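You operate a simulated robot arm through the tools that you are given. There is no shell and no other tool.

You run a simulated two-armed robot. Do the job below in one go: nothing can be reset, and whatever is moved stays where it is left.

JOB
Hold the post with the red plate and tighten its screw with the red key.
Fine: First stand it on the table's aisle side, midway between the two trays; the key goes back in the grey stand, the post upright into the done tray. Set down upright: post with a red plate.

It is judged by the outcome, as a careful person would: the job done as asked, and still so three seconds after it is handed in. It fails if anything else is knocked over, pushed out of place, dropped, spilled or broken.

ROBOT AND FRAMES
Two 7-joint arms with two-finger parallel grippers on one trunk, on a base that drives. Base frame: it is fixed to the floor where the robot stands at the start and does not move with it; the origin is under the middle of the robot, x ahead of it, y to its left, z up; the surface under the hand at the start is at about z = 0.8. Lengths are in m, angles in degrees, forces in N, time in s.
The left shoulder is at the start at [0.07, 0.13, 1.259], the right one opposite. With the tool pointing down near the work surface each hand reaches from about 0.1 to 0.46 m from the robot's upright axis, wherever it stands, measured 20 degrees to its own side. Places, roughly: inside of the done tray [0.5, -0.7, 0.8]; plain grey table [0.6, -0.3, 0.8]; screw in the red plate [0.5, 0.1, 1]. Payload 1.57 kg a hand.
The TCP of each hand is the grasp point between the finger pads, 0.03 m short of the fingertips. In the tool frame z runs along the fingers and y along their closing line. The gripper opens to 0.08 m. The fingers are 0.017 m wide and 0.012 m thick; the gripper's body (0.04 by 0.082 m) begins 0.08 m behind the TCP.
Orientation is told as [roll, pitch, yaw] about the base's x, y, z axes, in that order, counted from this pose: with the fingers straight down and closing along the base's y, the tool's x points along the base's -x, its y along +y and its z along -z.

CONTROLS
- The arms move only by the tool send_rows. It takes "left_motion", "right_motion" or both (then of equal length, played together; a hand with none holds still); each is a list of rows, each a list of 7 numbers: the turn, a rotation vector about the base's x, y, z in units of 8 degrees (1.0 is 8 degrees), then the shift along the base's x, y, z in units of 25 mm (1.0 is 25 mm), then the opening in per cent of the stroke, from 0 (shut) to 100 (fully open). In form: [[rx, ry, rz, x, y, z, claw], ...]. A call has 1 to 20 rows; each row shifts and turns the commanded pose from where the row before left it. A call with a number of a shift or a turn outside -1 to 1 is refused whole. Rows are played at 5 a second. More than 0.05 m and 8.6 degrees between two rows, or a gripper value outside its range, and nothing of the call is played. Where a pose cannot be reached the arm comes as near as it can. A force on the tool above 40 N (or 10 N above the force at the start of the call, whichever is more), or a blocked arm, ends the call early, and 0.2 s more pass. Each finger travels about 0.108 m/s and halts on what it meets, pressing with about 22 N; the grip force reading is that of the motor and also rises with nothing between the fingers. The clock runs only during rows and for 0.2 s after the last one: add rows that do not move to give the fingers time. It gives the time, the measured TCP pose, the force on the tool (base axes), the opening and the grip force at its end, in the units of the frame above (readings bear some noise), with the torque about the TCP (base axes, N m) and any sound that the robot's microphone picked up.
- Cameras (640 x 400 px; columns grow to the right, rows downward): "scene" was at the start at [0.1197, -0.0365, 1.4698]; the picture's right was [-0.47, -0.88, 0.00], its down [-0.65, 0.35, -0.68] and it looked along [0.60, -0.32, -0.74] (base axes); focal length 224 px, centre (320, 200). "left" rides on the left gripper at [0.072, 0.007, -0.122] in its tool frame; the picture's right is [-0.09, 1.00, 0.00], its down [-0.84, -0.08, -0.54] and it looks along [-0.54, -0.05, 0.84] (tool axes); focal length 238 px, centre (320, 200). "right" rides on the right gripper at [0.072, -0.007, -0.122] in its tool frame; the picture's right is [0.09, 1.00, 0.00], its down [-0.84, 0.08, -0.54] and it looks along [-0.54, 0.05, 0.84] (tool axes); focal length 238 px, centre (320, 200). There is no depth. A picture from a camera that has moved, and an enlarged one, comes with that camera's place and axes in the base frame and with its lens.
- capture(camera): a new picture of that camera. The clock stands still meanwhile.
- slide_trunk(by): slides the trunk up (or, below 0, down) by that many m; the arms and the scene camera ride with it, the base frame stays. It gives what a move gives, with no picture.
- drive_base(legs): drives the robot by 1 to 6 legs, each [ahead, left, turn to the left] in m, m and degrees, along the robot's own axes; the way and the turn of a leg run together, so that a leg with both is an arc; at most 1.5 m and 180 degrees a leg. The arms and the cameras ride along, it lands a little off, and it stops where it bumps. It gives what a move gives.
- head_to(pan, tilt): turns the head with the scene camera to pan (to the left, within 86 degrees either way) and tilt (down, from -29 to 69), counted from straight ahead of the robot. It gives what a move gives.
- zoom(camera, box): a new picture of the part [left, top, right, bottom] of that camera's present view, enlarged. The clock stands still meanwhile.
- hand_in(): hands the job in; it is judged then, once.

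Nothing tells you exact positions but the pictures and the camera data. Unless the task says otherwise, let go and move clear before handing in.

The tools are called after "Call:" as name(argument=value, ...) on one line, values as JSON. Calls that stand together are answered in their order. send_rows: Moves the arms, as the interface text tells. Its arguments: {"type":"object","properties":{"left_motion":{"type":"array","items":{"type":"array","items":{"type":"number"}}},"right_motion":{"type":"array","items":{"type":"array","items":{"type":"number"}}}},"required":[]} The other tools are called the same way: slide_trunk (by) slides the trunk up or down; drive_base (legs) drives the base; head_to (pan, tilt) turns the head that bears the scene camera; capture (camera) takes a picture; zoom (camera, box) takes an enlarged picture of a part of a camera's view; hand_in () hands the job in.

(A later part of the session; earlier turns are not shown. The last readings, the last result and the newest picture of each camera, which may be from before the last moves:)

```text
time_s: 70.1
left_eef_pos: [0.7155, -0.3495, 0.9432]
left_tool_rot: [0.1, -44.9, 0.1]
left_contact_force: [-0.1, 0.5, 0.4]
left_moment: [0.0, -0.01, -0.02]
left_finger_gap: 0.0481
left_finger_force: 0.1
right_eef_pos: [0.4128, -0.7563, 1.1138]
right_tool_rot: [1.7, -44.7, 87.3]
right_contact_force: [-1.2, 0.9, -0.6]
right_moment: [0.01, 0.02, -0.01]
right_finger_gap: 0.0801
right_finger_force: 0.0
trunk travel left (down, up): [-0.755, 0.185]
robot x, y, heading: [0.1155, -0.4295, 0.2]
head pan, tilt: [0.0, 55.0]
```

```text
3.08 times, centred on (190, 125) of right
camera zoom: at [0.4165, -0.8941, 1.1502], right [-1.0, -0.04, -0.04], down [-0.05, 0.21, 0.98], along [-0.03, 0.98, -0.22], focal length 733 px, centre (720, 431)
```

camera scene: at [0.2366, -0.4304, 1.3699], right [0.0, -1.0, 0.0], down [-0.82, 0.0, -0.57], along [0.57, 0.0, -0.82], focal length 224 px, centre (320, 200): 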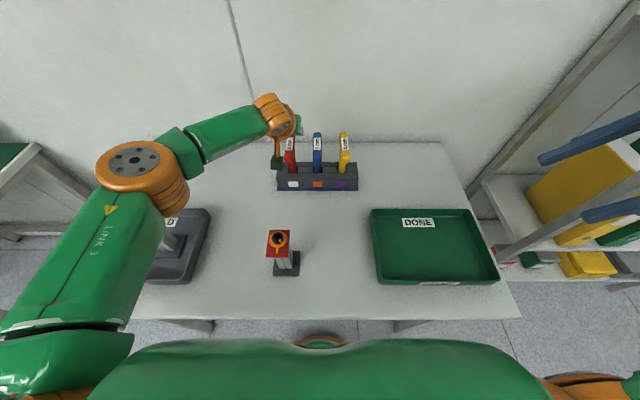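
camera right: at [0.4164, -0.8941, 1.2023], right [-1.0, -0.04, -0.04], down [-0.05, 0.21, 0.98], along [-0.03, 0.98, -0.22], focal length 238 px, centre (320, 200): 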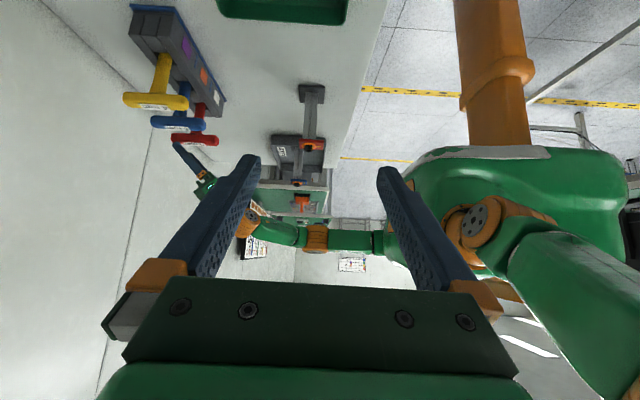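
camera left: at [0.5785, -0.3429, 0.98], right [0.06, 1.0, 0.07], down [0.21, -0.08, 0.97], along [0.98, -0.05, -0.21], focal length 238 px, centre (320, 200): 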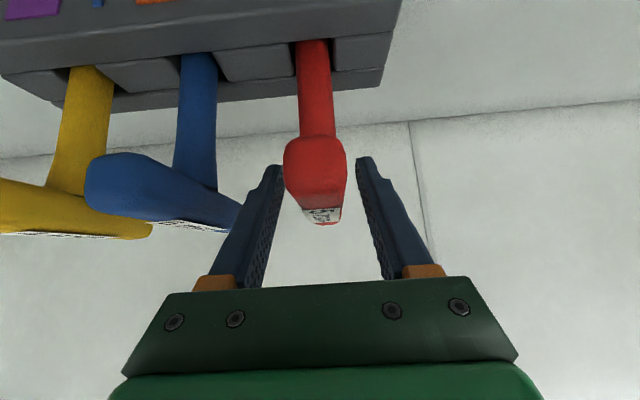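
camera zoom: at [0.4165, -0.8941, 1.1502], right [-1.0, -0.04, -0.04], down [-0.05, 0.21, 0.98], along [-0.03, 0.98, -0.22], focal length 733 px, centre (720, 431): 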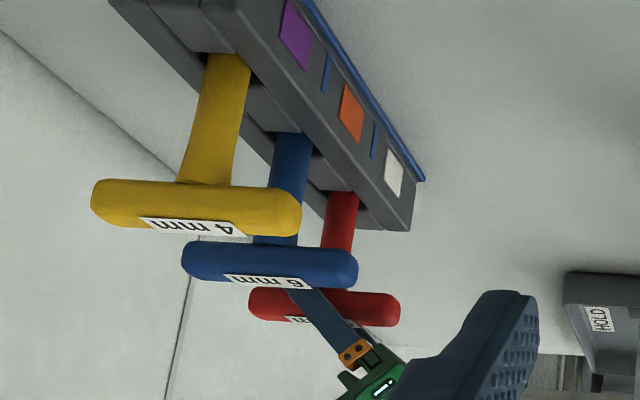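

The finger crosses the red bar at its middle, right over the shank. Closing the left gripper on it.

Call:
send_rows(left_motion=[[0, 0, 0, 0, 0, 0, 30], [0, 0, 0, 0, 0, 0, 5], [0, 0, 0, 0, 0, 0, 5], [0, 0, 0, 0, 0, 0, 5]])

Call:
capture(camera="left")

```text
time_s: 71.1
left_eef_pos: [0.7161, -0.3483, 0.9438]
left_tool_rot: [0.1, -45.0, 0.1]
left_contact_force: [0.5, 0.3, 1.4]
left_moment: [0.05, -0.04, 0.04]
left_finger_gap: 0.0237
left_finger_force: 22.4
right_eef_pos: [0.4133, -0.7561, 1.1146]
right_tool_rot: [1.7, -44.7, 87.3]
right_contact_force: [-0.8, -1.0, -0.7]
right_moment: [-0.01, 0.0, 0.0]
right_finger_gap: 0.08
right_finger_force: 0.0
trunk travel left (down, up): [-0.755, 0.185]
robot x, y, heading: [0.1127, -0.436, 0.1]
head pan, tilt: [0.0, 55.0]
```

```text
taken
camera left: at [0.5783, -0.3428, 0.9802], right [0.06, 1.0, 0.07], down [0.21, -0.08, 0.97], along [0.98, -0.05, -0.21], focal length 238 px, centre (320, 200)
```

left: 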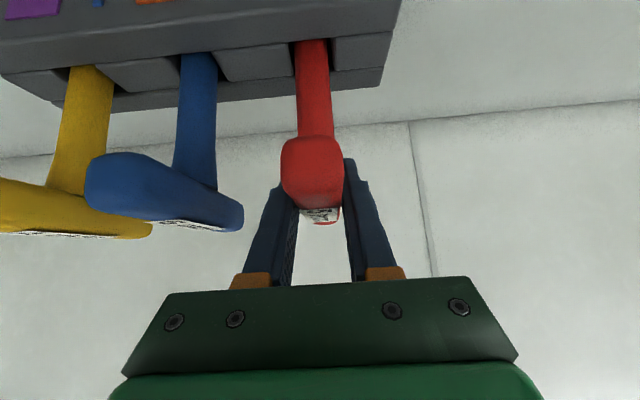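

Gripped (0.0237 gap). I note the seat pose: TCP (0.7155, -0.349, 0.9435). Lifting straight up with the trunk.

Call:
slide_trunk(by=0.06)

Call:
capture(camera="left")

Call:
zoom(camera="right", box=[110, 60, 270, 190])

```text
time_s: 72.1
left_eef_pos: [0.7162, -0.3495, 1.0031]
left_tool_rot: [0.1, -45.0, -0.1]
left_contact_force: [-0.4, -0.3, -1.2]
left_moment: [0.0, -0.06, -0.01]
left_finger_gap: 0.0236
left_finger_force: 22.0
right_eef_pos: [0.413, -0.7557, 1.1744]
right_tool_rot: [1.8, -44.6, 87.2]
right_contact_force: [0.1, 0.1, 0.0]
right_moment: [-0.02, -0.02, -0.03]
right_finger_gap: 0.08
right_finger_force: 0.0
trunk travel left (down, up): [-0.815, 0.125]
robot x, y, heading: [0.1164, -0.4265, 0.0]
head pan, tilt: [0.0, 55.0]
```

```text
taken
camera left: at [0.579, -0.343, 1.0398], right [0.06, 1.0, 0.07], down [0.21, -0.08, 0.97], along [0.98, -0.05, -0.22], focal length 238 px, centre (320, 200)
```

left: 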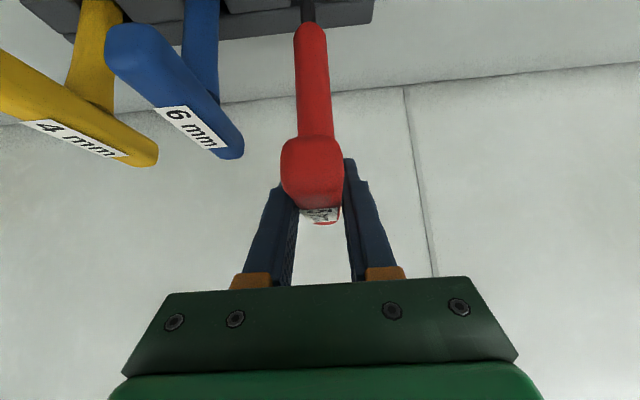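

```text
3.08 times, centred on (190, 125) of right
camera zoom: at [0.4171, -0.8942, 1.2101], right [-1.0, -0.04, -0.04], down [-0.05, 0.21, 0.98], along [-0.03, 0.98, -0.22], focal length 733 px, centre (720, 431)
```

zoom: 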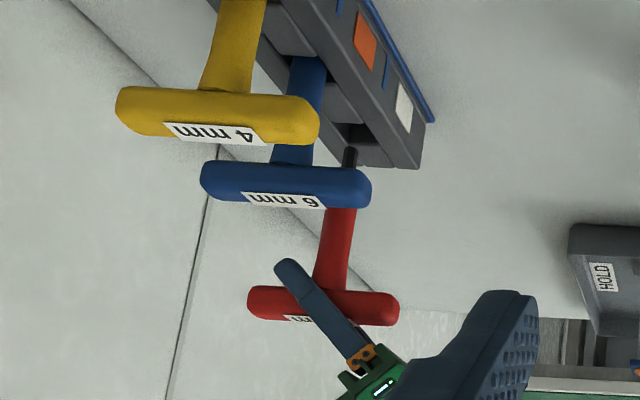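

Call:
slide_trunk(by=0.08)

Call:
capture(camera="left")

Call:
capture(camera="right")

Call:
zoom(camera="scene", box=[240, 80, 380, 200])

```text
time_s: 73.2
left_eef_pos: [0.7153, -0.3499, 1.0838]
left_tool_rot: [0.0, -44.9, 0.0]
left_contact_force: [-0.1, 0.6, -0.8]
left_moment: [0.02, -0.01, 0.01]
left_finger_gap: 0.0237
left_finger_force: 21.6
right_eef_pos: [0.4139, -0.7555, 1.2553]
right_tool_rot: [1.8, -44.8, 87.2]
right_contact_force: [0.6, -0.2, 0.0]
right_moment: [0.02, -0.02, -0.01]
right_finger_gap: 0.0799
right_finger_force: 0.0
trunk travel left (down, up): [-0.895, 0.045]
robot x, y, heading: [0.1175, -0.4323, 0.4]
head pan, tilt: [0.0, 55.0]
```

```text
taken
camera left: at [0.5789, -0.3429, 1.1199], right [0.06, 1.0, 0.07], down [0.21, -0.08, 0.97], along [0.98, -0.05, -0.21], focal length 238 px, centre (320, 200)
```

left: 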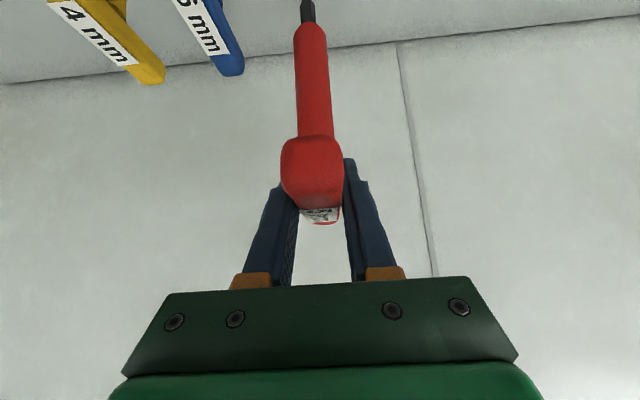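

```text
taken
camera right: at [0.4169, -0.8941, 1.2902], right [-1.0, -0.04, -0.04], down [-0.05, 0.21, 0.98], along [-0.03, 0.98, -0.22], focal length 238 px, centre (320, 200)
```

right: 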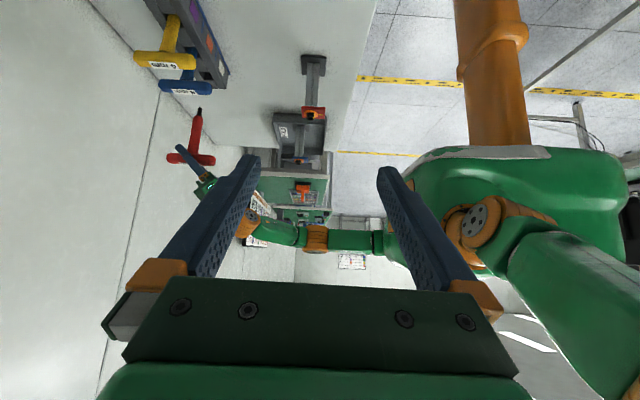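

```text
3.33 times, centred on (310, 140) of scene
camera zoom: at [0.2372, -0.4304, 1.4578], right [0.0, -1.0, 0.0], down [-0.82, 0.0, -0.57], along [0.57, 0.0, -0.82], focal length 746 px, centre (353, 400)
```

zoom: 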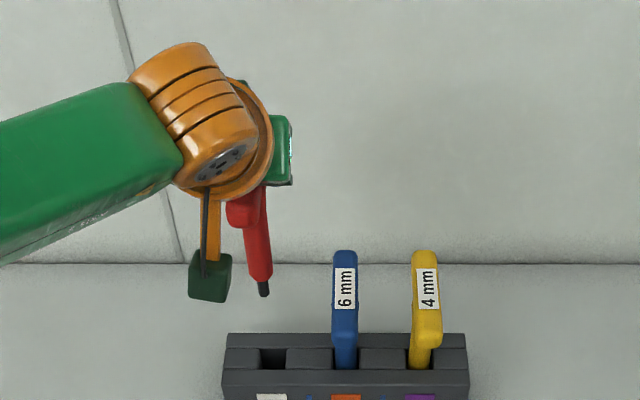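

The key is out; its hex tip hangs about 0.132 m below the TCP. I'll raise everything so the tip clears the post's screw, then back off.

Call:
slide_trunk(by=0.04)

Call:
send_rows(left_motion=[[0, 0, 0, 0, 0, 0.5, 5], [0, 0, 0, 0, 0, 0.5, 5], [0, 0, 0, 0, 0, 0.5, 5], [0, 0, 0, 0, 0, 0.5, 5], [0, 0, 0, 0, 0, 0, 5]])

Call:
drive_base(legs=[[-0.34, 0, 0]])

Call:
capture(camera="scene")

Call:
capture(camera="left")

```text
time_s: 74.1
left_eef_pos: [0.7153, -0.3492, 1.1238]
left_tool_rot: [0.0, -44.9, -0.1]
left_contact_force: [-0.9, 0.0, -1.3]
left_moment: [-0.01, -0.01, -0.05]
left_finger_gap: 0.0236
left_finger_force: 22.1
right_eef_pos: [0.4143, -0.7557, 1.2951]
right_tool_rot: [1.8, -44.6, 87.3]
right_contact_force: [0.6, 1.4, 0.5]
right_moment: [0.02, -0.02, 0.03]
right_finger_gap: 0.0801
right_finger_force: 0.0
trunk travel left (down, up): [-0.935, 0.005]
robot x, y, heading: [0.1202, -0.4324, 0.1]
head pan, tilt: [0.0, 55.0]
```

```text
time_s: 75.3
left_eef_pos: [0.715, -0.3488, 1.1753]
left_tool_rot: [0.0, -44.9, 0.1]
left_contact_force: [0.7, -0.2, -0.6]
left_moment: [-0.03, -0.01, 0.01]
left_finger_gap: 0.0237
left_finger_force: 22.0
right_eef_pos: [0.4141, -0.7559, 1.2936]
right_tool_rot: [1.9, -44.7, 87.3]
right_contact_force: [-0.3, 0.8, -0.4]
right_moment: [0.01, -0.01, 0.0]
right_finger_gap: 0.08
right_finger_force: 0.1
trunk travel left (down, up): [-0.935, 0.005]
robot x, y, heading: [0.1148, -0.4301, -0.0]
head pan, tilt: [0.0, 55.0]
```

```text
time_s: 77.5
left_eef_pos: [0.3777, -0.3498, 1.1731]
left_tool_rot: [0.1, -44.7, -0.2]
left_contact_force: [0.0, -0.4, -1.5]
left_moment: [-0.02, 0.0, 0.01]
left_finger_gap: 0.0236
left_finger_force: 21.6
right_eef_pos: [0.0753, -0.7558, 1.2931]
right_tool_rot: [2.1, -44.7, 87.0]
right_contact_force: [0.3, 0.6, 0.1]
right_moment: [-0.01, -0.01, -0.01]
right_finger_gap: 0.08
right_finger_force: 0.1
trunk travel left (down, up): [-0.935, 0.005]
robot x, y, heading: [-0.2239, -0.4276, -0.3]
head pan, tilt: [0.0, 55.0]
```

```text
taken
camera scene: at [-0.0996, -0.4307, 1.4975], right [0.0, -1.0, 0.0], down [-0.82, 0.0, -0.57], along [0.57, 0.0, -0.82], focal length 224 px, centre (320, 200)
```

scene: 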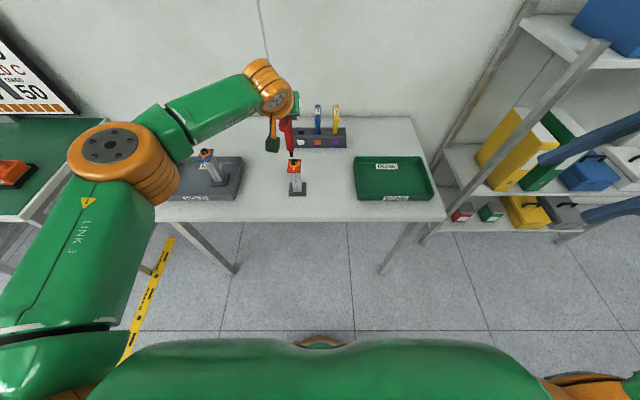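

```text
taken
camera left: at [0.2411, -0.3441, 1.2089], right [0.07, 1.0, 0.07], down [0.21, -0.08, 0.97], along [0.97, -0.05, -0.22], focal length 238 px, centre (320, 200)
```

left: 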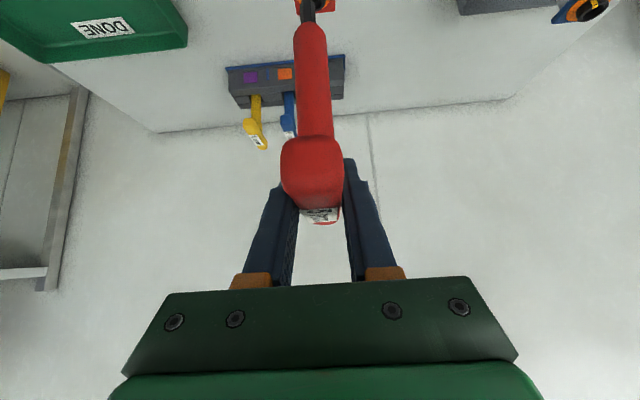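

Now I'll swing the right hand to point ahead (pitched) and bring it in front of the robot, ready to hold the post from behind; the left hand keeps the key up and away.

Call:
send_rows(right_motion=[[0, 0, -1, 0.66, 0.5, -0.4, 100], [0, 0, -1, 0.66, 0.5, -0.4, 100], [0, 0, -1, 0.66, 0.5, -0.4, 100], [0, 0, -1, 0.66, 0.7, -0.5, 100], [0, 0, -1, 0.66, 0.9, -0.5, 100], [0, 0, -1, 0.66, 0.9, -0.5, 100], [0, 0, -1, 0.66, 0.9, -0.5, 100], [0, 0, -1, 0.66, 0.9, -0.5, 100], [0, 0, -1, 0.66, 0.9, -0.5, 100], [0, 0, -1, 0.66, 0.9, -0.5, 100], [0, 0, -0.9, 0.66, 0.9, -0.5, 100], [0, 0, 0, 0, 0, 0, 100]])

Call:
capture(camera="scene")

Call:
capture(camera="right")

```text
time_s: 80.1
left_eef_pos: [0.3738, -0.3517, 1.1743]
left_tool_rot: [0.1, -44.9, -0.2]
left_contact_force: [0.5, -0.9, -0.9]
left_moment: [0.0, 0.0, 0.0]
left_finger_gap: 0.0239
left_finger_force: 22.4
right_eef_pos: [0.2532, -0.543, 1.1631]
right_tool_rot: [1.7, -44.7, -0.1]
right_contact_force: [-0.1, 0.4, 1.3]
right_moment: [0.01, -0.02, 0.0]
right_finger_gap: 0.08
right_finger_force: 0.0
trunk travel left (down, up): [-0.935, 0.005]
robot x, y, heading: [-0.225, -0.4332, -0.1]
head pan, tilt: [0.0, 55.0]
```

```text
taken
camera scene: at [-0.1033, -0.4307, 1.4978], right [0.0, -1.0, 0.0], down [-0.82, 0.0, -0.57], along [0.57, 0.0, -0.82], focal length 224 px, centre (320, 200)
```

scene: 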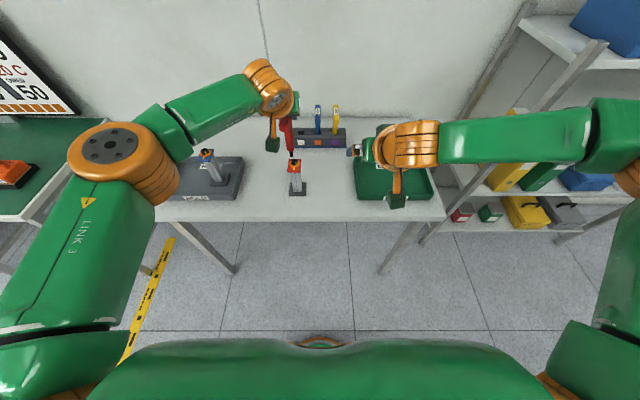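

```text
taken
camera right: at [0.1166, -0.5546, 1.1999], right [-0.09, 1.0, -0.04], down [0.21, 0.06, 0.98], along [0.97, 0.07, -0.22], focal length 238 px, centre (320, 200)
```

right: 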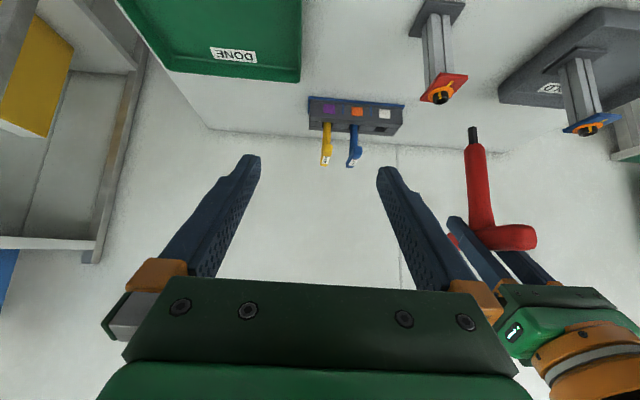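

The right camera sees both key and screw well. I'll pitch the right hand to 60° and lower it a bit, while raising the left hand with the key for vertical separation.

Call:
send_rows(left_motion=[[0, 0, 0, -0.3, 0, 0.83, 5], [0, 0, 0, -0.3, 0, 0.83, 5], [0, 0, 0, -0.3, 0, 0.83, 5], [0, 0, 0, -0.3, 0, 0.83, 5], [0, 0, 0, -0.3, 0, 0.83, 5], [0, 0, 0, -0.3, 0, 0.83, 5], [0, 0, 0, -0.3, 0, 0.83, 5], [0, 0, 0, -0.3, 0, 0.83, 5], [0, 0, 0, 0, 0, 0.83, 5], [0, 0, 0, 0, 0, 0, 5]], right_motion=[[-0.15, -0.47, -0.15, 0.25, 0, 0, 100], [0, -0.47, 0, 0.25, 0, 0, 100], [0, -0.47, 0, 0.25, 0, 0, 100], [0, -0.47, 0, 0.25, 0, 0, 100], [0, 0, 0, 0, 0, -0.5, 100], [0, 0, 0, 0, 0, -0.5, 100], [0, 0, 0, 0, 0, -0.5, 100], [0, 0, 0, 0, 0, -0.4, 100], [0, 0, 0, 0, 0, 0, 100], [0, 0, 0, 0, 0, 0, 100]])

Call:
capture(camera="scene")

Call:
capture(camera="right")

```text
time_s: 82.3
left_eef_pos: [0.3157, -0.3508, 1.3619]
left_tool_rot: [0.0, -44.9, -0.3]
left_contact_force: [-0.2, -0.3, -0.8]
left_moment: [-0.01, -0.02, 0.0]
left_finger_gap: 0.0237
left_finger_force: 22.0
right_eef_pos: [0.2683, -0.5677, 1.1332]
right_tool_rot: [0.1, -59.7, 0.1]
right_contact_force: [0.3, -0.2, 0.1]
right_moment: [-0.06, 0.02, 0.0]
right_finger_gap: 0.08
right_finger_force: 0.1
right hand out of reach, approached as far as the arm can: row 4, 5, 6, 7, 8
trunk travel left (down, up): [-0.935, 0.005]
robot x, y, heading: [-0.2252, -0.4303, -0.2]
head pan, tilt: [0.0, 55.0]
```

```text
taken
camera scene: at [-0.1031, -0.4306, 1.4978], right [0.0, -1.0, 0.0], down [-0.82, 0.0, -0.57], along [0.57, 0.0, -0.82], focal length 224 px, centre (320, 200)
```

scene: 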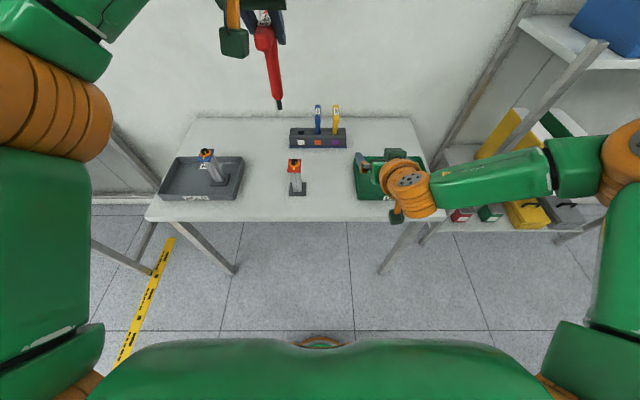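

```text
taken
camera right: at [0.1265, -0.5769, 1.1319], right [-0.05, 1.0, -0.08], down [-0.05, 0.08, 1.0], along [1.0, 0.05, 0.04], focal length 238 px, centre (320, 200)
```

right: 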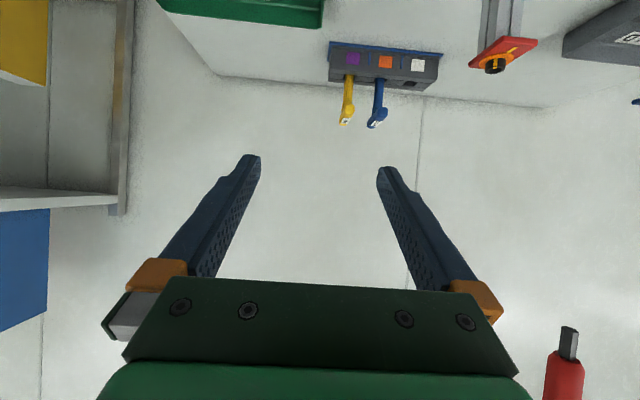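

Call:
send_rows(right_motion=[[0, 0, 0, 0.3, 0.8, 0, 100], [0, 0, 0, 0.3, 0.8, 0, 100], [0, 0, 0, 0.3, 0.8, 0, 100], [0, 0, 0, 0.3, 0.8, 0, 100], [0, 0, 0, 0, 0, -0.4, 100], [0, 0, 0, 0, 0, -0.4, 100], [0, 0, 0, 0, 0, 0, 100]])

Call:
capture(camera="scene")

```text
time_s: 83.9
left_eef_pos: [0.3149, -0.3508, 1.3611]
left_tool_rot: [0.1, -44.9, -0.3]
left_contact_force: [0.7, 0.0, -1.5]
left_moment: [-0.01, -0.03, 0.0]
left_finger_gap: 0.0236
left_finger_force: 22.1
right_eef_pos: [0.2717, -0.5553, 1.1524]
right_tool_rot: [0.1, -59.8, 0.0]
right_contact_force: [-0.8, 0.8, 0.3]
right_moment: [0.01, -0.02, -0.01]
right_finger_gap: 0.0801
right_finger_force: 0.2
right hand out of reach, approached as far as the arm can: row 1, 2, 3, 4, 5, 6
trunk travel left (down, up): [-0.935, 0.005]
robot x, y, heading: [-0.2236, -0.4339, -0.3]
head pan, tilt: [0.0, 55.0]
```

```text
taken
camera scene: at [-0.1033, -0.4305, 1.4978], right [0.0, -1.0, 0.0], down [-0.82, 0.0, -0.57], along [0.57, 0.0, -0.82], focal length 224 px, centre (320, 200)
```

scene: 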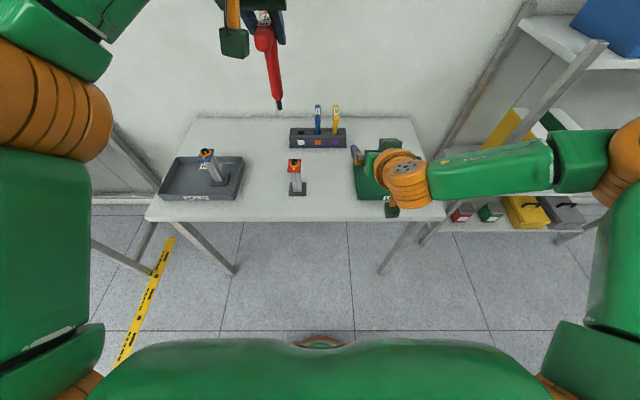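

The right arm got stuck at a joint limit after those turns. I'll bring it back to its starting posture and take the route that worked for the left arm, while moving the left hand a bit further left.

Call:
send_rows(left_motion=[[0, 0, 0, 0, 0.5, 0, 5], [0, 0, 0, 0, 0.5, 0, 5], [0, 0, 0, 0, 0.5, 0, 5], [0, 0, 0, 0, 0.5, 0, 5], [0, 0, 0, 0, 0.5, 0, 5], [0, 0, 0, 0, 0.5, 0, 5], [0, 0, 0, 0, 0.5, 0, 5], [0, 0, 0, 0, 0.5, 0, 5], [0, 0, 0, 0, 0, 0, 5], [0, 0, 0, 0, 0, 0, 5]], right_motion=[[0, 0.833, 0, -0.874, -0.923, 0.48, 100], [0, 0.833, 0, -0.874, -0.923, 0.48, 100], [0, 0.833, 0, -0.874, -0.923, 0.48, 100], [0, 0.833, 0, -0.874, -0.923, 0.48, 100], [0, 0.833, 0, -0.874, -0.923, 0.48, 100], [0, 0.833, 0, -0.874, -0.923, 0.48, 100], [0, 0.833, 0, -0.874, -0.923, 0.48, 100], [0, 0.833, 0, -0.874, -0.923, 0.48, 100], [0, 0.833, 0, -0.874, -0.923, 0.48, 100], [0, 0, 0, 0, 0, 0, 100]])

Call:
capture(camera="scene")

```text
time_s: 86.1
left_eef_pos: [0.315, -0.2505, 1.3611]
left_tool_rot: [0.1, -44.9, -0.2]
left_contact_force: [-0.7, 0.4, -1.3]
left_moment: [0.04, -0.02, 0.01]
left_finger_gap: 0.0238
left_finger_force: 21.7
right_eef_pos: [0.0741, -0.764, 1.2617]
right_tool_rot: [0.2, 0.4, 0.1]
right_contact_force: [0.1, -0.4, -0.4]
right_moment: [0.02, -0.02, 0.0]
right_finger_gap: 0.0802
right_finger_force: 0.0
trunk travel left (down, up): [-0.935, 0.005]
robot x, y, heading: [-0.2264, -0.4334, -0.1]
head pan, tilt: [0.0, 55.0]
```

```text
taken
camera scene: at [-0.1032, -0.4308, 1.4978], right [0.0, -1.0, 0.0], down [-0.82, 0.0, -0.57], along [0.57, 0.0, -0.82], focal length 224 px, centre (320, 200)
```

scene: 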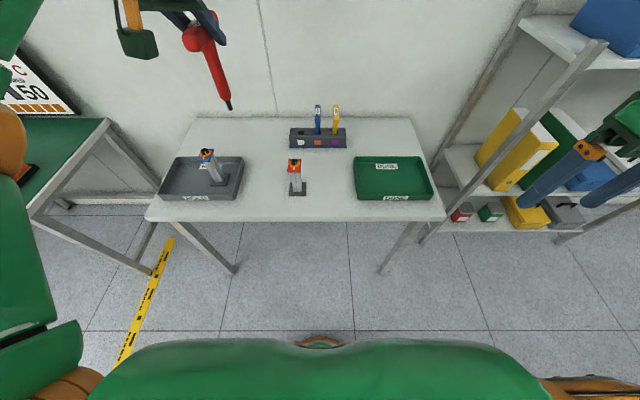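

Call:
send_rows(right_motion=[[0, 0, 0, 0.45, 0.99, 0.07, 100], [0, 0, 0, 0.45, 0.99, 0.07, 100], [0, 0, 0, 0.45, 0.99, 0.07, 100], [0, 0, 0, 0.45, 0.99, 0.07, 100], [0, 0, 0, 0.45, 0.99, 0.07, 100], [0, 0, 0, 0.45, 0.99, 0.07, 100], [0, 0, 0, 0.45, 0.99, 0.07, 100], [0, 0, 0, 0.45, 0.99, 0.07, 100], [0, 0, 0, 0.45, 0.99, 0.07, 100], [0, 0, 0, 0.45, 0.99, 0.07, 100], [0, 0, 0, 0.45, 0.99, 0.07, 100], [0, 0, 0, 0, 0, 0, 100]])

Call:
capture(camera="scene")

```text
time_s: 88.7
left_eef_pos: [0.315, -0.2501, 1.3613]
left_tool_rot: [0.1, -44.9, -0.2]
left_contact_force: [0.3, -1.1, -1.3]
left_moment: [-0.03, -0.01, 0.0]
left_finger_gap: 0.0238
left_finger_force: 21.7
right_eef_pos: [0.1381, -0.5769, 1.263]
right_tool_rot: [0.0, 0.3, -0.1]
right_contact_force: [0.5, 0.0, -0.2]
right_moment: [0.01, -0.02, 0.03]
right_finger_gap: 0.0801
right_finger_force: 0.1
right hand out of reach, approached as far as the arm can: row 7, 8, 9, 10, 11
trunk travel left (down, up): [-0.935, 0.005]
robot x, y, heading: [-0.2219, -0.4309, -0.1]
head pan, tilt: [0.0, 55.0]
```

```text
taken
camera scene: at [-0.1037, -0.4305, 1.4978], right [0.0, -1.0, 0.0], down [-0.82, 0.0, -0.57], along [0.57, 0.0, -0.82], focal length 224 px, centre (320, 200)
```

scene: 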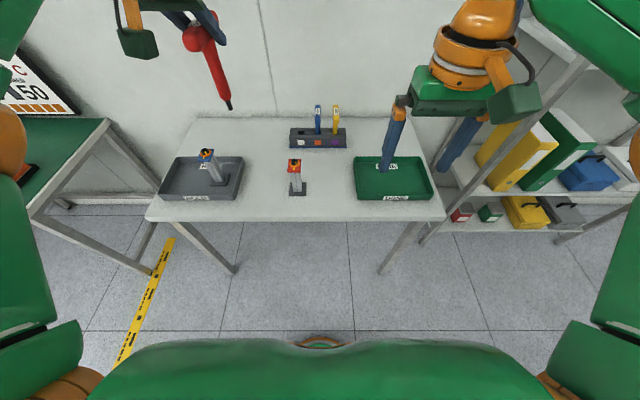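

The right arm reaches sideways (pointing left) more naturally with its elbow out. I'll turn the right hand 88° about vertical, then tilt it toward the left while its TCP moves left, keeping the wrist roughly in place.

Call:
send_rows(right_motion=[[0, 0, 1, 0, 0, 0, 100], [0, 0, 1, 0, 0, 0, 100], [0, 0, 1, 0, 0, 0, 100], [0, 0, 1, 0, 0, 0, 100], [0, 0, 1, 0, 0, 0, 100], [0, 0, 1, 0, 0, 0, 100], [0, 0, 1, 0, 0, 0, 100], [0, 0, 1, 0, 0, 0, 100], [0, 0, 1, 0, 0, 0, 100], [0, 0, 1, 0, 0, 0, 100], [0, 0, 1, 0, 0, 0, 100], [0, 0, 0.25, 0, 0, 0, 100]])

Call:
send_rows(right_motion=[[0.7, 0, 0, 0, 0.9, 0, 100], [0.7, 0, 0, 0, 0.9, 0, 100], [0.7, 0, 0, 0, 0.9, 0, 100], [0.7, 0, 0, 0, 0.9, 0, 100], [0.7, 0, 0, 0, 0.9, 0, 100], [0.7, 0, 0, 0, 0.9, 0, 100], [0.7, 0, 0, 0, 0.9, 0, 100], [0.7, 0, 0, 0, 0.9, 0, 100], [0, 0, 0, 0, 0, 0, 100]])

Call:
capture(camera="scene")

```text
time_s: 91.3
left_eef_pos: [0.315, -0.2511, 1.3622]
left_tool_rot: [0.1, -44.9, -0.2]
left_contact_force: [0.2, 0.2, -1.3]
left_moment: [0.02, -0.01, -0.02]
left_finger_gap: 0.0236
left_finger_force: 22.1
right_eef_pos: [0.1388, -0.5759, 1.2632]
right_tool_rot: [0.0, 0.1, 90.0]
right_contact_force: [-0.3, 0.4, 0.4]
right_moment: [-0.01, -0.02, 0.01]
right_finger_gap: 0.0799
right_finger_force: 0.1
trunk travel left (down, up): [-0.935, 0.005]
robot x, y, heading: [-0.2237, -0.4276, 0.0]
head pan, tilt: [0.0, 55.0]
```

```text
time_s: 93.3
left_eef_pos: [0.3145, -0.2493, 1.3611]
left_tool_rot: [0.1, -44.8, -0.1]
left_contact_force: [-0.1, -0.2, -1.6]
left_moment: [-0.01, 0.0, -0.01]
left_finger_gap: 0.0238
left_finger_force: 21.8
right_eef_pos: [0.1405, -0.4057, 1.2628]
right_tool_rot: [-0.1, -44.8, 90.0]
right_contact_force: [-0.7, 0.0, -0.4]
right_moment: [0.01, 0.01, 0.02]
right_finger_gap: 0.0798
right_finger_force: 0.0
right hand out of reach, approached as far as the arm can: row 3, 6, 8
trunk travel left (down, up): [-0.935, 0.005]
robot x, y, heading: [-0.2248, -0.4342, -0.3]
head pan, tilt: [0.0, 55.0]
```

```text
taken
camera scene: at [-0.1033, -0.4302, 1.4978], right [0.0, -1.0, 0.0], down [-0.82, 0.0, -0.57], along [0.57, 0.0, -0.82], focal length 224 px, centre (320, 200)
```

scene: 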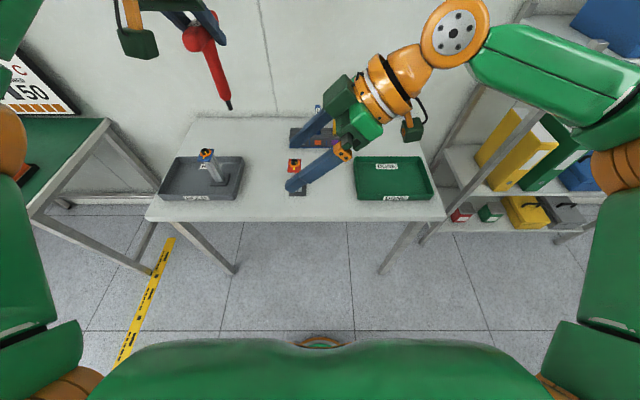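

That works: the right hand now points left and 45° down. I'll test moving it forward and lower, as needed for holding the post.

Call:
send_rows(right_motion=[[0, 0, 0, 0.5, 0, -0.5, 100], [0, 0, 0, 0.5, 0, -0.5, 100], [0, 0, 0, 0.5, 0, -0.5, 100], [0, 0, 0, 0.5, 0, -0.5, 100], [0, 0, 0, 0.3, 0, -0.5, 100], [0, 0, 0, 0.2, 0, -0.5, 100], [0, 0, 0, 0, 0, -0.5, 100], [0, 0, 0, 0, 0, -0.5, 100], [0, 0, 0, 0, 0, 0, 100]])

Call:
capture(camera="scene")

Call:
capture(camera="right")

```text
time_s: 95.3
left_eef_pos: [0.315, -0.2497, 1.3617]
left_tool_rot: [0.1, -44.8, -0.1]
left_contact_force: [0.3, 1.2, -1.0]
left_moment: [0.01, 0.01, 0.03]
left_finger_gap: 0.0238
left_finger_force: 21.5
right_eef_pos: [0.1729, -0.4379, 1.1661]
right_tool_rot: [-0.1, -44.7, 89.9]
right_contact_force: [0.3, 0.7, -0.3]
right_moment: [0.01, 0.0, -0.03]
right_finger_gap: 0.08
right_finger_force: 0.0
right hand out of reach, approached as far as the arm can: row 1, 2, 3, 4, 5, 6, 8
trunk travel left (down, up): [-0.935, 0.005]
robot x, y, heading: [-0.2203, -0.4337, -0.4]
head pan, tilt: [0.0, 55.0]
```

```text
taken
camera scene: at [-0.1033, -0.4304, 1.4978], right [0.0, -1.0, 0.0], down [-0.82, 0.0, -0.57], along [0.57, 0.0, -0.82], focal length 224 px, centre (320, 200)
```

scene: 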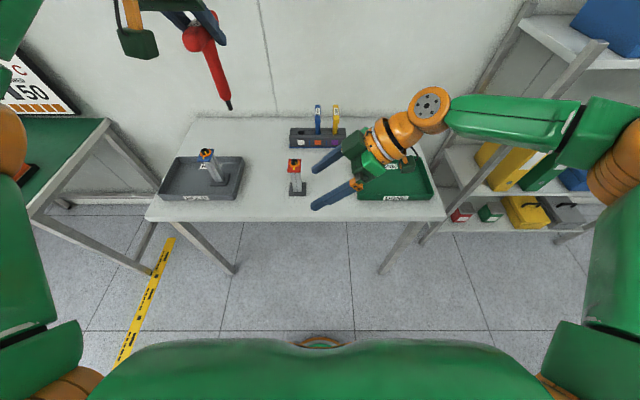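

```text
taken
camera right: at [0.1782, -0.5763, 1.2014], right [-1.0, -0.07, -0.07], down [-0.08, 0.21, 0.97], along [-0.05, 0.97, -0.22], focal length 238 px, centre (320, 200)
```

right: 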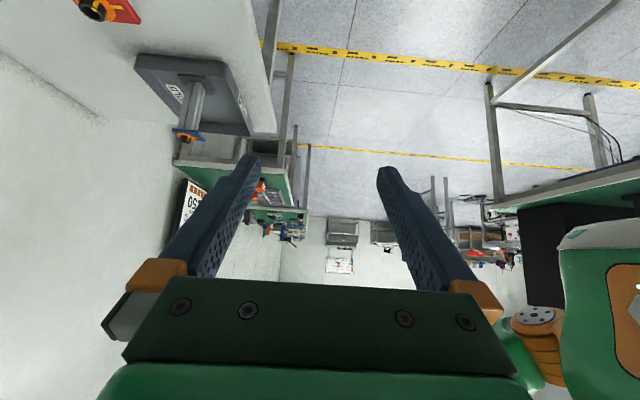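

The right hand can hold at about 0.39 m ahead, near the centre line. Meanwhile I'll yaw the left hand (with the key) by -40° so that it comes in from the left, and check the key's view.

Call:
send_rows(left_motion=[[0, 0, -1, 0, 0, 0.3, 5], [0, 0, -1, 0, 0, 0.3, 5], [0, 0, -1, 0, 0, 0.3, 5], [0, 0, -1, 0, 0, 0.3, 5], [0, 0, -1, 0, 0, 0.3, 5], [0, 0, 0, 0, 0, 0, 5]])

Call:
capture(camera="left")

Call:
capture(camera="scene")

```text
time_s: 96.7
left_eef_pos: [0.2644, -0.2704, 1.3891]
left_tool_rot: [-2.8, -46.2, -24.9]
left_contact_force: [-0.8, 0.2, -1.5]
left_moment: [-0.02, 0.01, 0.06]
left_finger_gap: 0.0236
left_finger_force: 21.8
left hand out of reach, approached as far as the arm can: row 3, 4, 5
right_eef_pos: [0.1728, -0.4385, 1.1646]
right_tool_rot: [0.0, -44.6, 90.0]
right_contact_force: [0.3, 0.6, -0.8]
right_moment: [-0.01, 0.0, -0.01]
right_finger_gap: 0.0802
right_finger_force: 0.1
trunk travel left (down, up): [-0.935, 0.005]
robot x, y, heading: [-0.2241, -0.4328, 0.1]
head pan, tilt: [0.0, 55.0]
```

```text
taken
camera left: at [0.1454, -0.2009, 1.4221], right [0.51, 0.86, 0.03], down [0.15, -0.12, 0.98], along [0.85, -0.5, -0.19], focal length 238 px, centre (320, 200)
```

left: 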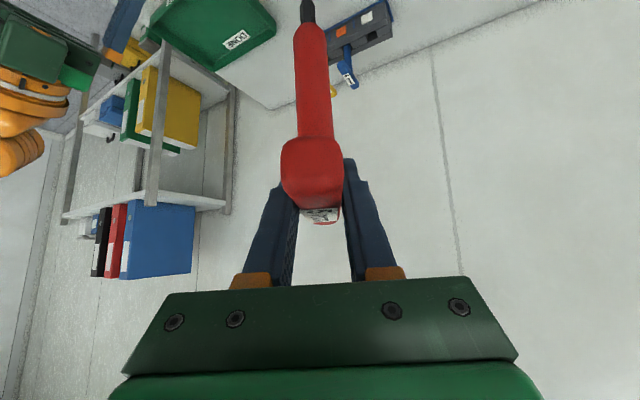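

```text
taken
camera scene: at [-0.1027, -0.4308, 1.4977], right [0.0, -1.0, 0.0], down [-0.82, 0.0, -0.57], along [0.57, 0.0, -0.82], focal length 224 px, centre (320, 200)
```

scene: 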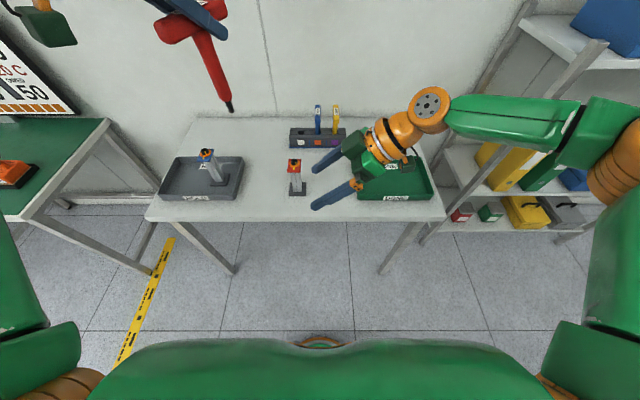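

The left hand prefers to stay lower relative to its shoulder. I'll bring it back, and test how far the right hand can go down with the trunk high (free air in front of the table).

Call:
send_rows(left_motion=[[0, 0, 0, 0.5, 0.3, -1, 5], [0, 0, 0, 0.5, 0.3, -1, 5], [0, 0, 0, 0.5, 0.3, -1, 5], [0, 0, 0, 0.5, 0.3, -1, 5], [0, 0, 0, 0.5, 0.3, -1, 5], [0, 0, 0, 0.5, 0.3, -1, 5], [0, 0, 0, 0, 0, 0, 5], [0, 0, 0, 0, 0, 0, 5]], right_motion=[[0, 0, 0, 0, 0, -0.9, 100], [0, 0, 0, 0, 0, -0.9, 100], [0, 0, 0, 0, 0, -0.9, 100], [0, 0, 0, 0, 0, -0.9, 100], [0, 0, 0, 0, 0, -0.9, 100], [0, 0, 0, 0, 0, -0.9, 100], [0, 0, 0, 0, 0, -0.9, 100], [0, 0, 0, 0, 0, 0, 100]])

Call:
capture(camera="scene")

```text
time_s: 98.5
left_eef_pos: [0.2758, -0.2616, 1.3628]
left_tool_rot: [-3.2, -46.2, -24.3]
left_contact_force: [0.5, 1.0, -0.6]
left_moment: [-0.01, -0.01, 0.01]
left_finger_gap: 0.0237
left_finger_force: 22.5
left hand out of reach, approached as far as the arm can: row 1, 2, 3, 4, 5, 6
right_eef_pos: [0.1165, -0.4688, 1.0762]
right_tool_rot: [0.0, -44.4, 90.1]
right_contact_force: [0.4, -1.0, -0.3]
right_moment: [0.02, 0.0, -0.04]
right_finger_gap: 0.08
right_finger_force: 0.0
right hand out of reach, approached as far as the arm can: row 1, 2, 3, 4, 5, 6, 7
trunk travel left (down, up): [-0.935, 0.005]
robot x, y, heading: [-0.2258, -0.43, 0.1]
head pan, tilt: [0.0, 55.0]
```

```text
taken
camera scene: at [-0.1034, -0.4304, 1.4978], right [0.0, -1.0, 0.0], down [-0.82, 0.0, -0.57], along [0.57, 0.0, -0.82], focal length 224 px, centre (320, 200)
```

scene: 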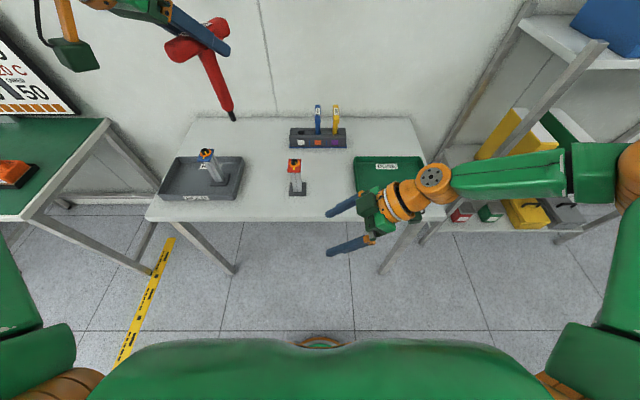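

Both arms are against joint limits in these poses. I'll undo the left hand's yaw and lower it, and bring the right hand tool-down first, lower it, and tilt only afterwards.

Call:
send_rows(left_motion=[[0, 0, 0.6, 0.3, 0, -0.3, 5], [0, 0, 0.6, 0.3, 0, -0.3, 5], [0, 0, 0.6, 0.3, 0, -0.3, 5], [0, 0, 0.6, 0.3, 0, -0.5, 5], [0, 0, 0.6, 0.3, 0, -0.5, 5], [0, 0, 0, 0, 0, -0.8, 5], [0, 0, 0, 0, 0, -0.8, 5], [0, 0, 0, 0, 0, -0.8, 5], [0, 0, 0, 0, 0, -0.8, 5], [0, 0, 0, 0, 0, -0.8, 5]], right_motion=[[-0.7, 0, 0, 0.3, -0.8, 0, 100], [-0.7, 0, 0, 0.3, -0.8, 0, 100], [-0.7, 0, 0, 0.3, -0.8, 0, 100], [-0.7, 0, 0, 0.3, -0.8, 0, 100], [-0.7, 0, 0, 0, -0.8, 0, 100], [-0.7, 0, 0, 0, -0.8, 0, 100], [-0.7, 0, 0, 0, -0.8, 0, 100], [-0.7, 0, 0, 0, -0.4, 0, 100], [0, 0, 0, 0, 0, 0, 100], [0, 0, 0, 0, 0, 0, 100]])

Call:
capture(camera="scene")

```text
time_s: 100.7
left_eef_pos: [0.3143, -0.263, 1.2158]
left_tool_rot: [-2.9, -46.3, -0.9]
left_contact_force: [0.0, -0.4, -1.0]
left_moment: [0.02, -0.01, -0.03]
left_finger_gap: 0.0237
left_finger_force: 22.3
right_eef_pos: [0.1466, -0.618, 1.077]
right_tool_rot: [0.1, 0.3, 90.0]
right_contact_force: [0.6, -0.2, 0.6]
right_moment: [0.0, -0.03, -0.01]
right_finger_gap: 0.08
right_finger_force: 0.0
trunk travel left (down, up): [-0.935, 0.005]
robot x, y, heading: [-0.2258, -0.434, -0.2]
head pan, tilt: [0.0, 55.0]
```

```text
taken
camera scene: at [-0.1031, -0.4304, 1.4978], right [0.0, -1.0, 0.0], down [-0.82, 0.0, -0.57], along [0.57, 0.0, -0.82], focal length 224 px, centre (320, 200)
```

scene: 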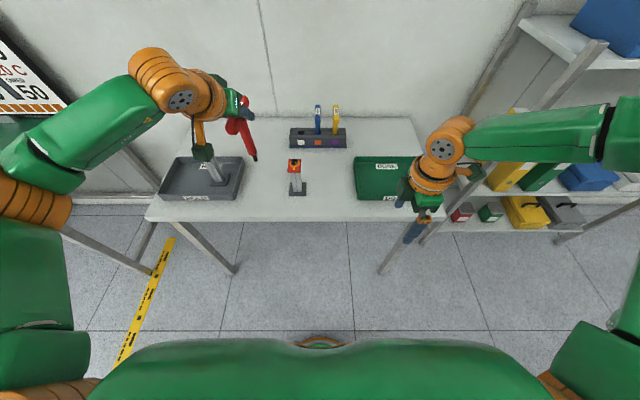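

Left has recovered. Now lowering the right hand tool-down in free air to see its low posture.

Call:
send_rows(right_motion=[[0, 0, 0, 0, 0, -0.9, 100], [0, 0, 0, 0, 0, -0.9, 100], [0, 0, 0, 0, 0, -0.9, 100], [0, 0, 0, 0, 0, -0.9, 100], [0, 0, 0, 0, 0, -0.9, 100], [0, 0, 0, 0, 0, -0.9, 100], [0, 0, 0, 0, 0, 0, 100]])

Call:
capture(camera="scene")

```text
time_s: 102.3
left_eef_pos: [0.3136, -0.2627, 1.2164]
left_tool_rot: [-2.8, -46.3, -1.0]
left_contact_force: [0.5, -0.2, -1.7]
left_moment: [-0.02, -0.04, 0.0]
left_finger_gap: 0.0236
left_finger_force: 22.2
right_eef_pos: [0.1173, -0.6418, 0.9838]
right_tool_rot: [0.0, 0.2, 90.0]
right_contact_force: [-0.7, -0.1, -0.1]
right_moment: [-0.01, 0.01, 0.0]
right_finger_gap: 0.08
right_finger_force: 0.1
right hand out of reach, approached as far as the arm can: row 3, 4, 5, 6
trunk travel left (down, up): [-0.935, 0.005]
robot x, y, heading: [-0.2257, -0.4346, -0.1]
head pan, tilt: [0.0, 55.0]
```

```text
taken
camera scene: at [-0.1034, -0.4304, 1.4978], right [0.0, -1.0, 0.0], down [-0.82, 0.0, -0.57], along [0.57, 0.0, -0.82], focal length 224 px, centre (320, 200)
```

scene: 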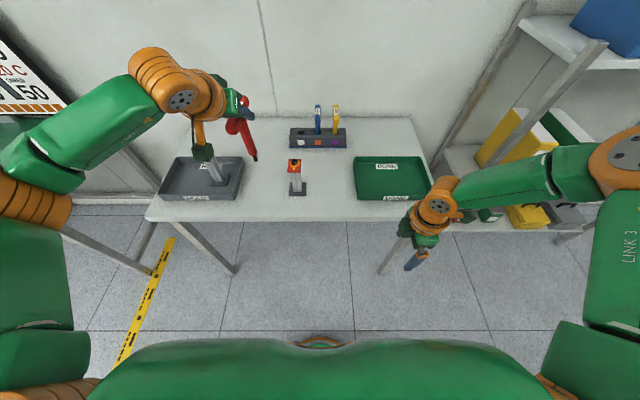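

The right arm is limited in yaw-0 poses. I'll try its sideways hold again from this lower posture: tilting toward the left while raising slightly and moving forward.

Call:
send_rows(right_motion=[[0, 0, 0, 0.2, 0, 0.9, 100], [0, 0, 0, 0.2, 0, 0.9, 100], [0, 0, 0, 0.2, 0, 0.9, 100], [0.7, 0, 0, 0.4, 0.6, 0.2, 100], [0.7, 0, 0, 0.4, 0.6, 0.2, 100], [0.7, 0, 0, 0.4, 0.6, 0.2, 100], [0.7, 0, 0, 0.4, 0.6, 0.2, 100], [0.7, 0, 0, 0.4, 0.6, 0.2, 100], [0.7, 0, 0, 0.4, 0.6, 0.2, 100], [0.7, 0, 0, 0.4, 0.6, 0.2, 100], [0.7, 0, 0, 0.4, 0.6, 0.2, 100], [0, 0, 0, 0, 0, 0, 100]])

Call:
capture(camera="scene")

```text
time_s: 104.9
left_eef_pos: [0.3134, -0.2618, 1.2152]
left_tool_rot: [-2.7, -46.2, -0.9]
left_contact_force: [-0.2, -0.2, -1.0]
left_moment: [0.02, 0.03, -0.01]
left_finger_gap: 0.0237
left_finger_force: 22.2
right_eef_pos: [0.1788, -0.5249, 1.1199]
right_tool_rot: [-0.1, -44.5, 90.0]
right_contact_force: [-0.2, -0.3, 0.1]
right_moment: [0.02, -0.02, 0.0]
right_finger_gap: 0.0797
right_finger_force: 0.1
right hand out of reach, approached as far as the arm can: row 10, 11
trunk travel left (down, up): [-0.935, 0.005]
robot x, y, heading: [-0.2235, -0.4318, -0.1]
head pan, tilt: [0.0, 55.0]
```

```text
taken
camera scene: at [-0.103, -0.4302, 1.4978], right [0.0, -1.0, 0.0], down [-0.82, 0.0, -0.57], along [0.57, 0.0, -0.82], focal length 224 px, centre (320, 200)
```

scene: 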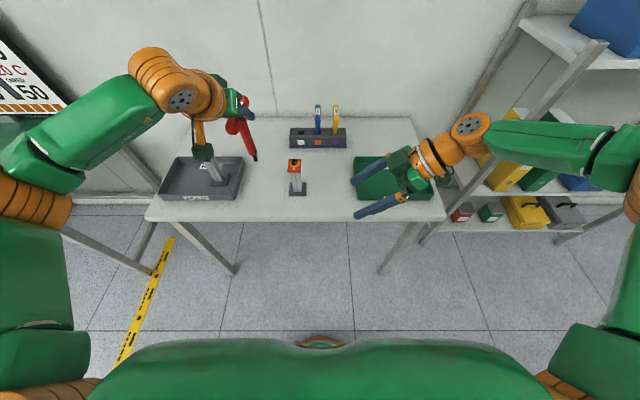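

The right hand can hold at about (0.40, -0.095) from the axis in this pose. Now I'll test whether the left hand with the key can come over that spot, staying high above the right hand, and straighten its small tilt.

Call:
send_rows(left_motion=[[0.12, 0.08, 0.18, 0, 0, 0.9, 5], [0.12, 0.07, 0.18, 0, 0, 0.9, 5], [0, 0, 0, 0, 0, 0.9, 5], [0, 0, 0, 0, 0, 0.9, 5], [0, 0, 0, 0, 0, 0.9, 5], [0, 0, 0, -0.4, -0.9, 0.7, 5], [0, 0, 0, -0.5, -0.9, 0, 5], [0, 0, 0, -0.5, -0.9, 0, 5], [0, 0, 0, -0.5, -0.9, 0, 5], [0, 0, 0, -0.5, -0.9, 0, 5], [0, 0, 0, -0.5, -0.9, 0, 5], [0, 0, 0, -0.5, -0.9, 0, 5], [0, 0, 0, -0.5, -0.9, 0, 5], [0, 0, 0, 0, 0, 0, 5]])

Call:
capture(camera="scene")

Call:
capture(camera="right")

```text
time_s: 107.9
left_eef_pos: [0.2155, -0.4425, 1.3463]
left_tool_rot: [-0.1, -45.0, -0.1]
left_contact_force: [0.6, 0.2, -0.7]
left_moment: [-0.03, 0.01, -0.02]
left_finger_gap: 0.0237
left_finger_force: 21.9
right_eef_pos: [0.1803, -0.5247, 1.1191]
right_tool_rot: [-0.2, -44.4, 90.1]
right_contact_force: [-0.5, 0.1, -0.2]
right_moment: [-0.02, 0.0, -0.02]
right_finger_gap: 0.0798
right_finger_force: 0.0
trunk travel left (down, up): [-0.935, 0.005]
robot x, y, heading: [-0.2236, -0.4325, -0.2]
head pan, tilt: [0.0, 55.0]
```

```text
taken
camera scene: at [-0.1033, -0.4306, 1.4978], right [0.0, -1.0, 0.0], down [-0.82, 0.0, -0.57], along [0.57, 0.0, -0.82], focal length 224 px, centre (320, 200)
```

scene: 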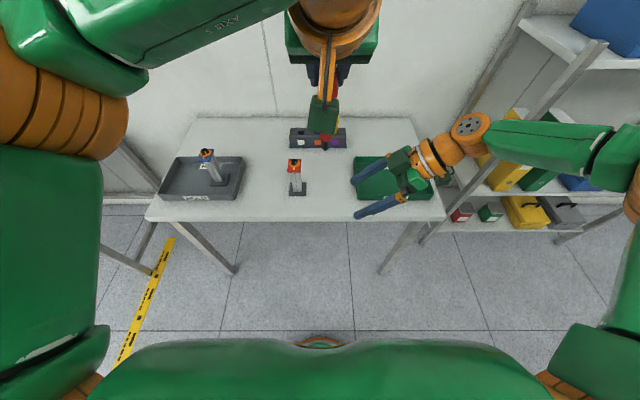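

```text
taken
camera right: at [0.1848, -0.6628, 1.156], right [-1.0, -0.07, -0.07], down [-0.08, 0.22, 0.97], along [-0.05, 0.97, -0.22], focal length 238 px, centre (320, 200)
```

right: 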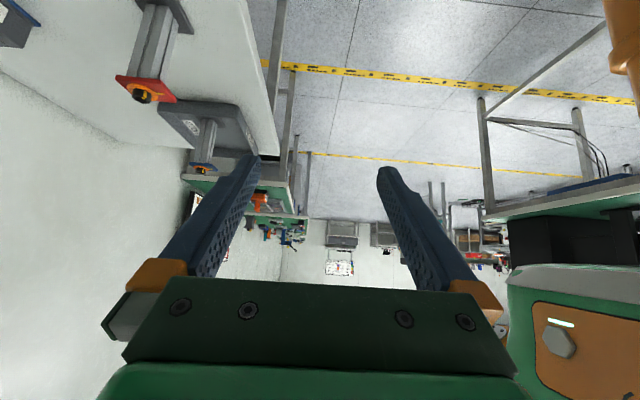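

The left hand reaches well here. Testing the remaining shift and the yaw range needed for turning the key, still high up.

Call:
send_rows(left_motion=[[0, 0, 0, -0.3, -0.8, 0, 5], [0, 0, 0, -0.3, -0.8, 0, 5], [0, 0, 0, -0.3, -0.8, 0, 5], [0, 0, 0, -0.3, -0.8, 0, 5], [0, 0, -1, 0, 0, 0, 5], [0, 0, -1, 0, 0, 0, 5], [0, 0, -1, 0, 0, 0, 5], [0, 0, -1, 0, 0, 0, 5], [0, 0, -1, 0, 0, 0, 5], [0, 0, -1, 0, 0, 0, 5], [0, 0, 0, 0, 0, 0, 5]])

Call:
capture(camera="scene")

```text
time_s: 110.3
left_eef_pos: [0.1856, -0.5222, 1.345]
left_tool_rot: [-0.1, -45.1, -48.1]
left_contact_force: [0.5, -0.5, -0.6]
left_moment: [0.0, 0.01, 0.05]
left_finger_gap: 0.0236
left_finger_force: 22.3
right_eef_pos: [0.1809, -0.5246, 1.1186]
right_tool_rot: [-0.2, -44.5, 90.0]
right_contact_force: [0.3, -0.1, 0.3]
right_moment: [0.02, 0.03, 0.01]
right_finger_gap: 0.0802
right_finger_force: 0.1
trunk travel left (down, up): [-0.935, 0.005]
robot x, y, heading: [-0.2295, -0.4329, -0.1]
head pan, tilt: [0.0, 55.0]
```

```text
taken
camera scene: at [-0.1035, -0.4312, 1.4978], right [0.0, -1.0, 0.0], down [-0.82, 0.0, -0.57], along [0.57, 0.0, -0.82], focal length 224 px, centre (320, 200)
```

scene: 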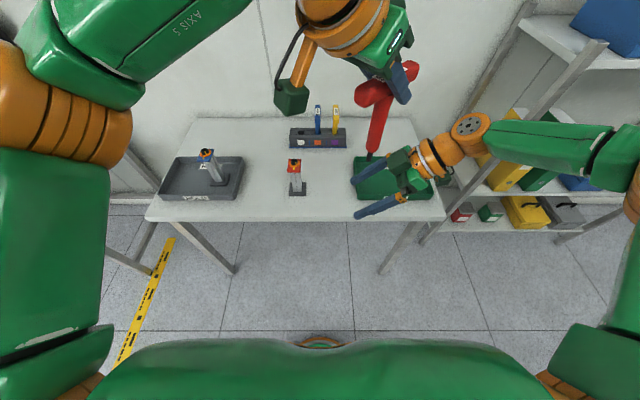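

Yaw -48° is fine here. Checking a bit more range and height.

Call:
send_rows(left_motion=[[0, 0, -1, 0, 0, 0.4, 5], [0, 0, -1, 0, 0, 0.4, 5], [0, 0, -1, 0, 0, 0.4, 5], [0, 0, 0, 0, 0, 0, 5]])

```text
time_s: 111.3
left_eef_pos: [0.1857, -0.5216, 1.3615]
left_tool_rot: [-0.1, -45.1, -60.1]
left_contact_force: [0.6, 0.8, -0.1]
left_moment: [-0.02, -0.02, 0.02]
left_finger_gap: 0.0236
left_finger_force: 21.6
left hand out of reach, approached as far as the arm can: row 2, 3
right_eef_pos: [0.1787, -0.5251, 1.1198]
right_tool_rot: [-0.2, -44.4, 89.9]
right_contact_force: [0.5, -0.3, 0.4]
right_moment: [0.01, 0.0, 0.0]
right_finger_gap: 0.0801
right_finger_force: 0.1
trunk travel left (down, up): [-0.935, 0.005]
robot x, y, heading: [-0.2271, -0.4317, -0.1]
head pan, tilt: [0.0, 55.0]
```

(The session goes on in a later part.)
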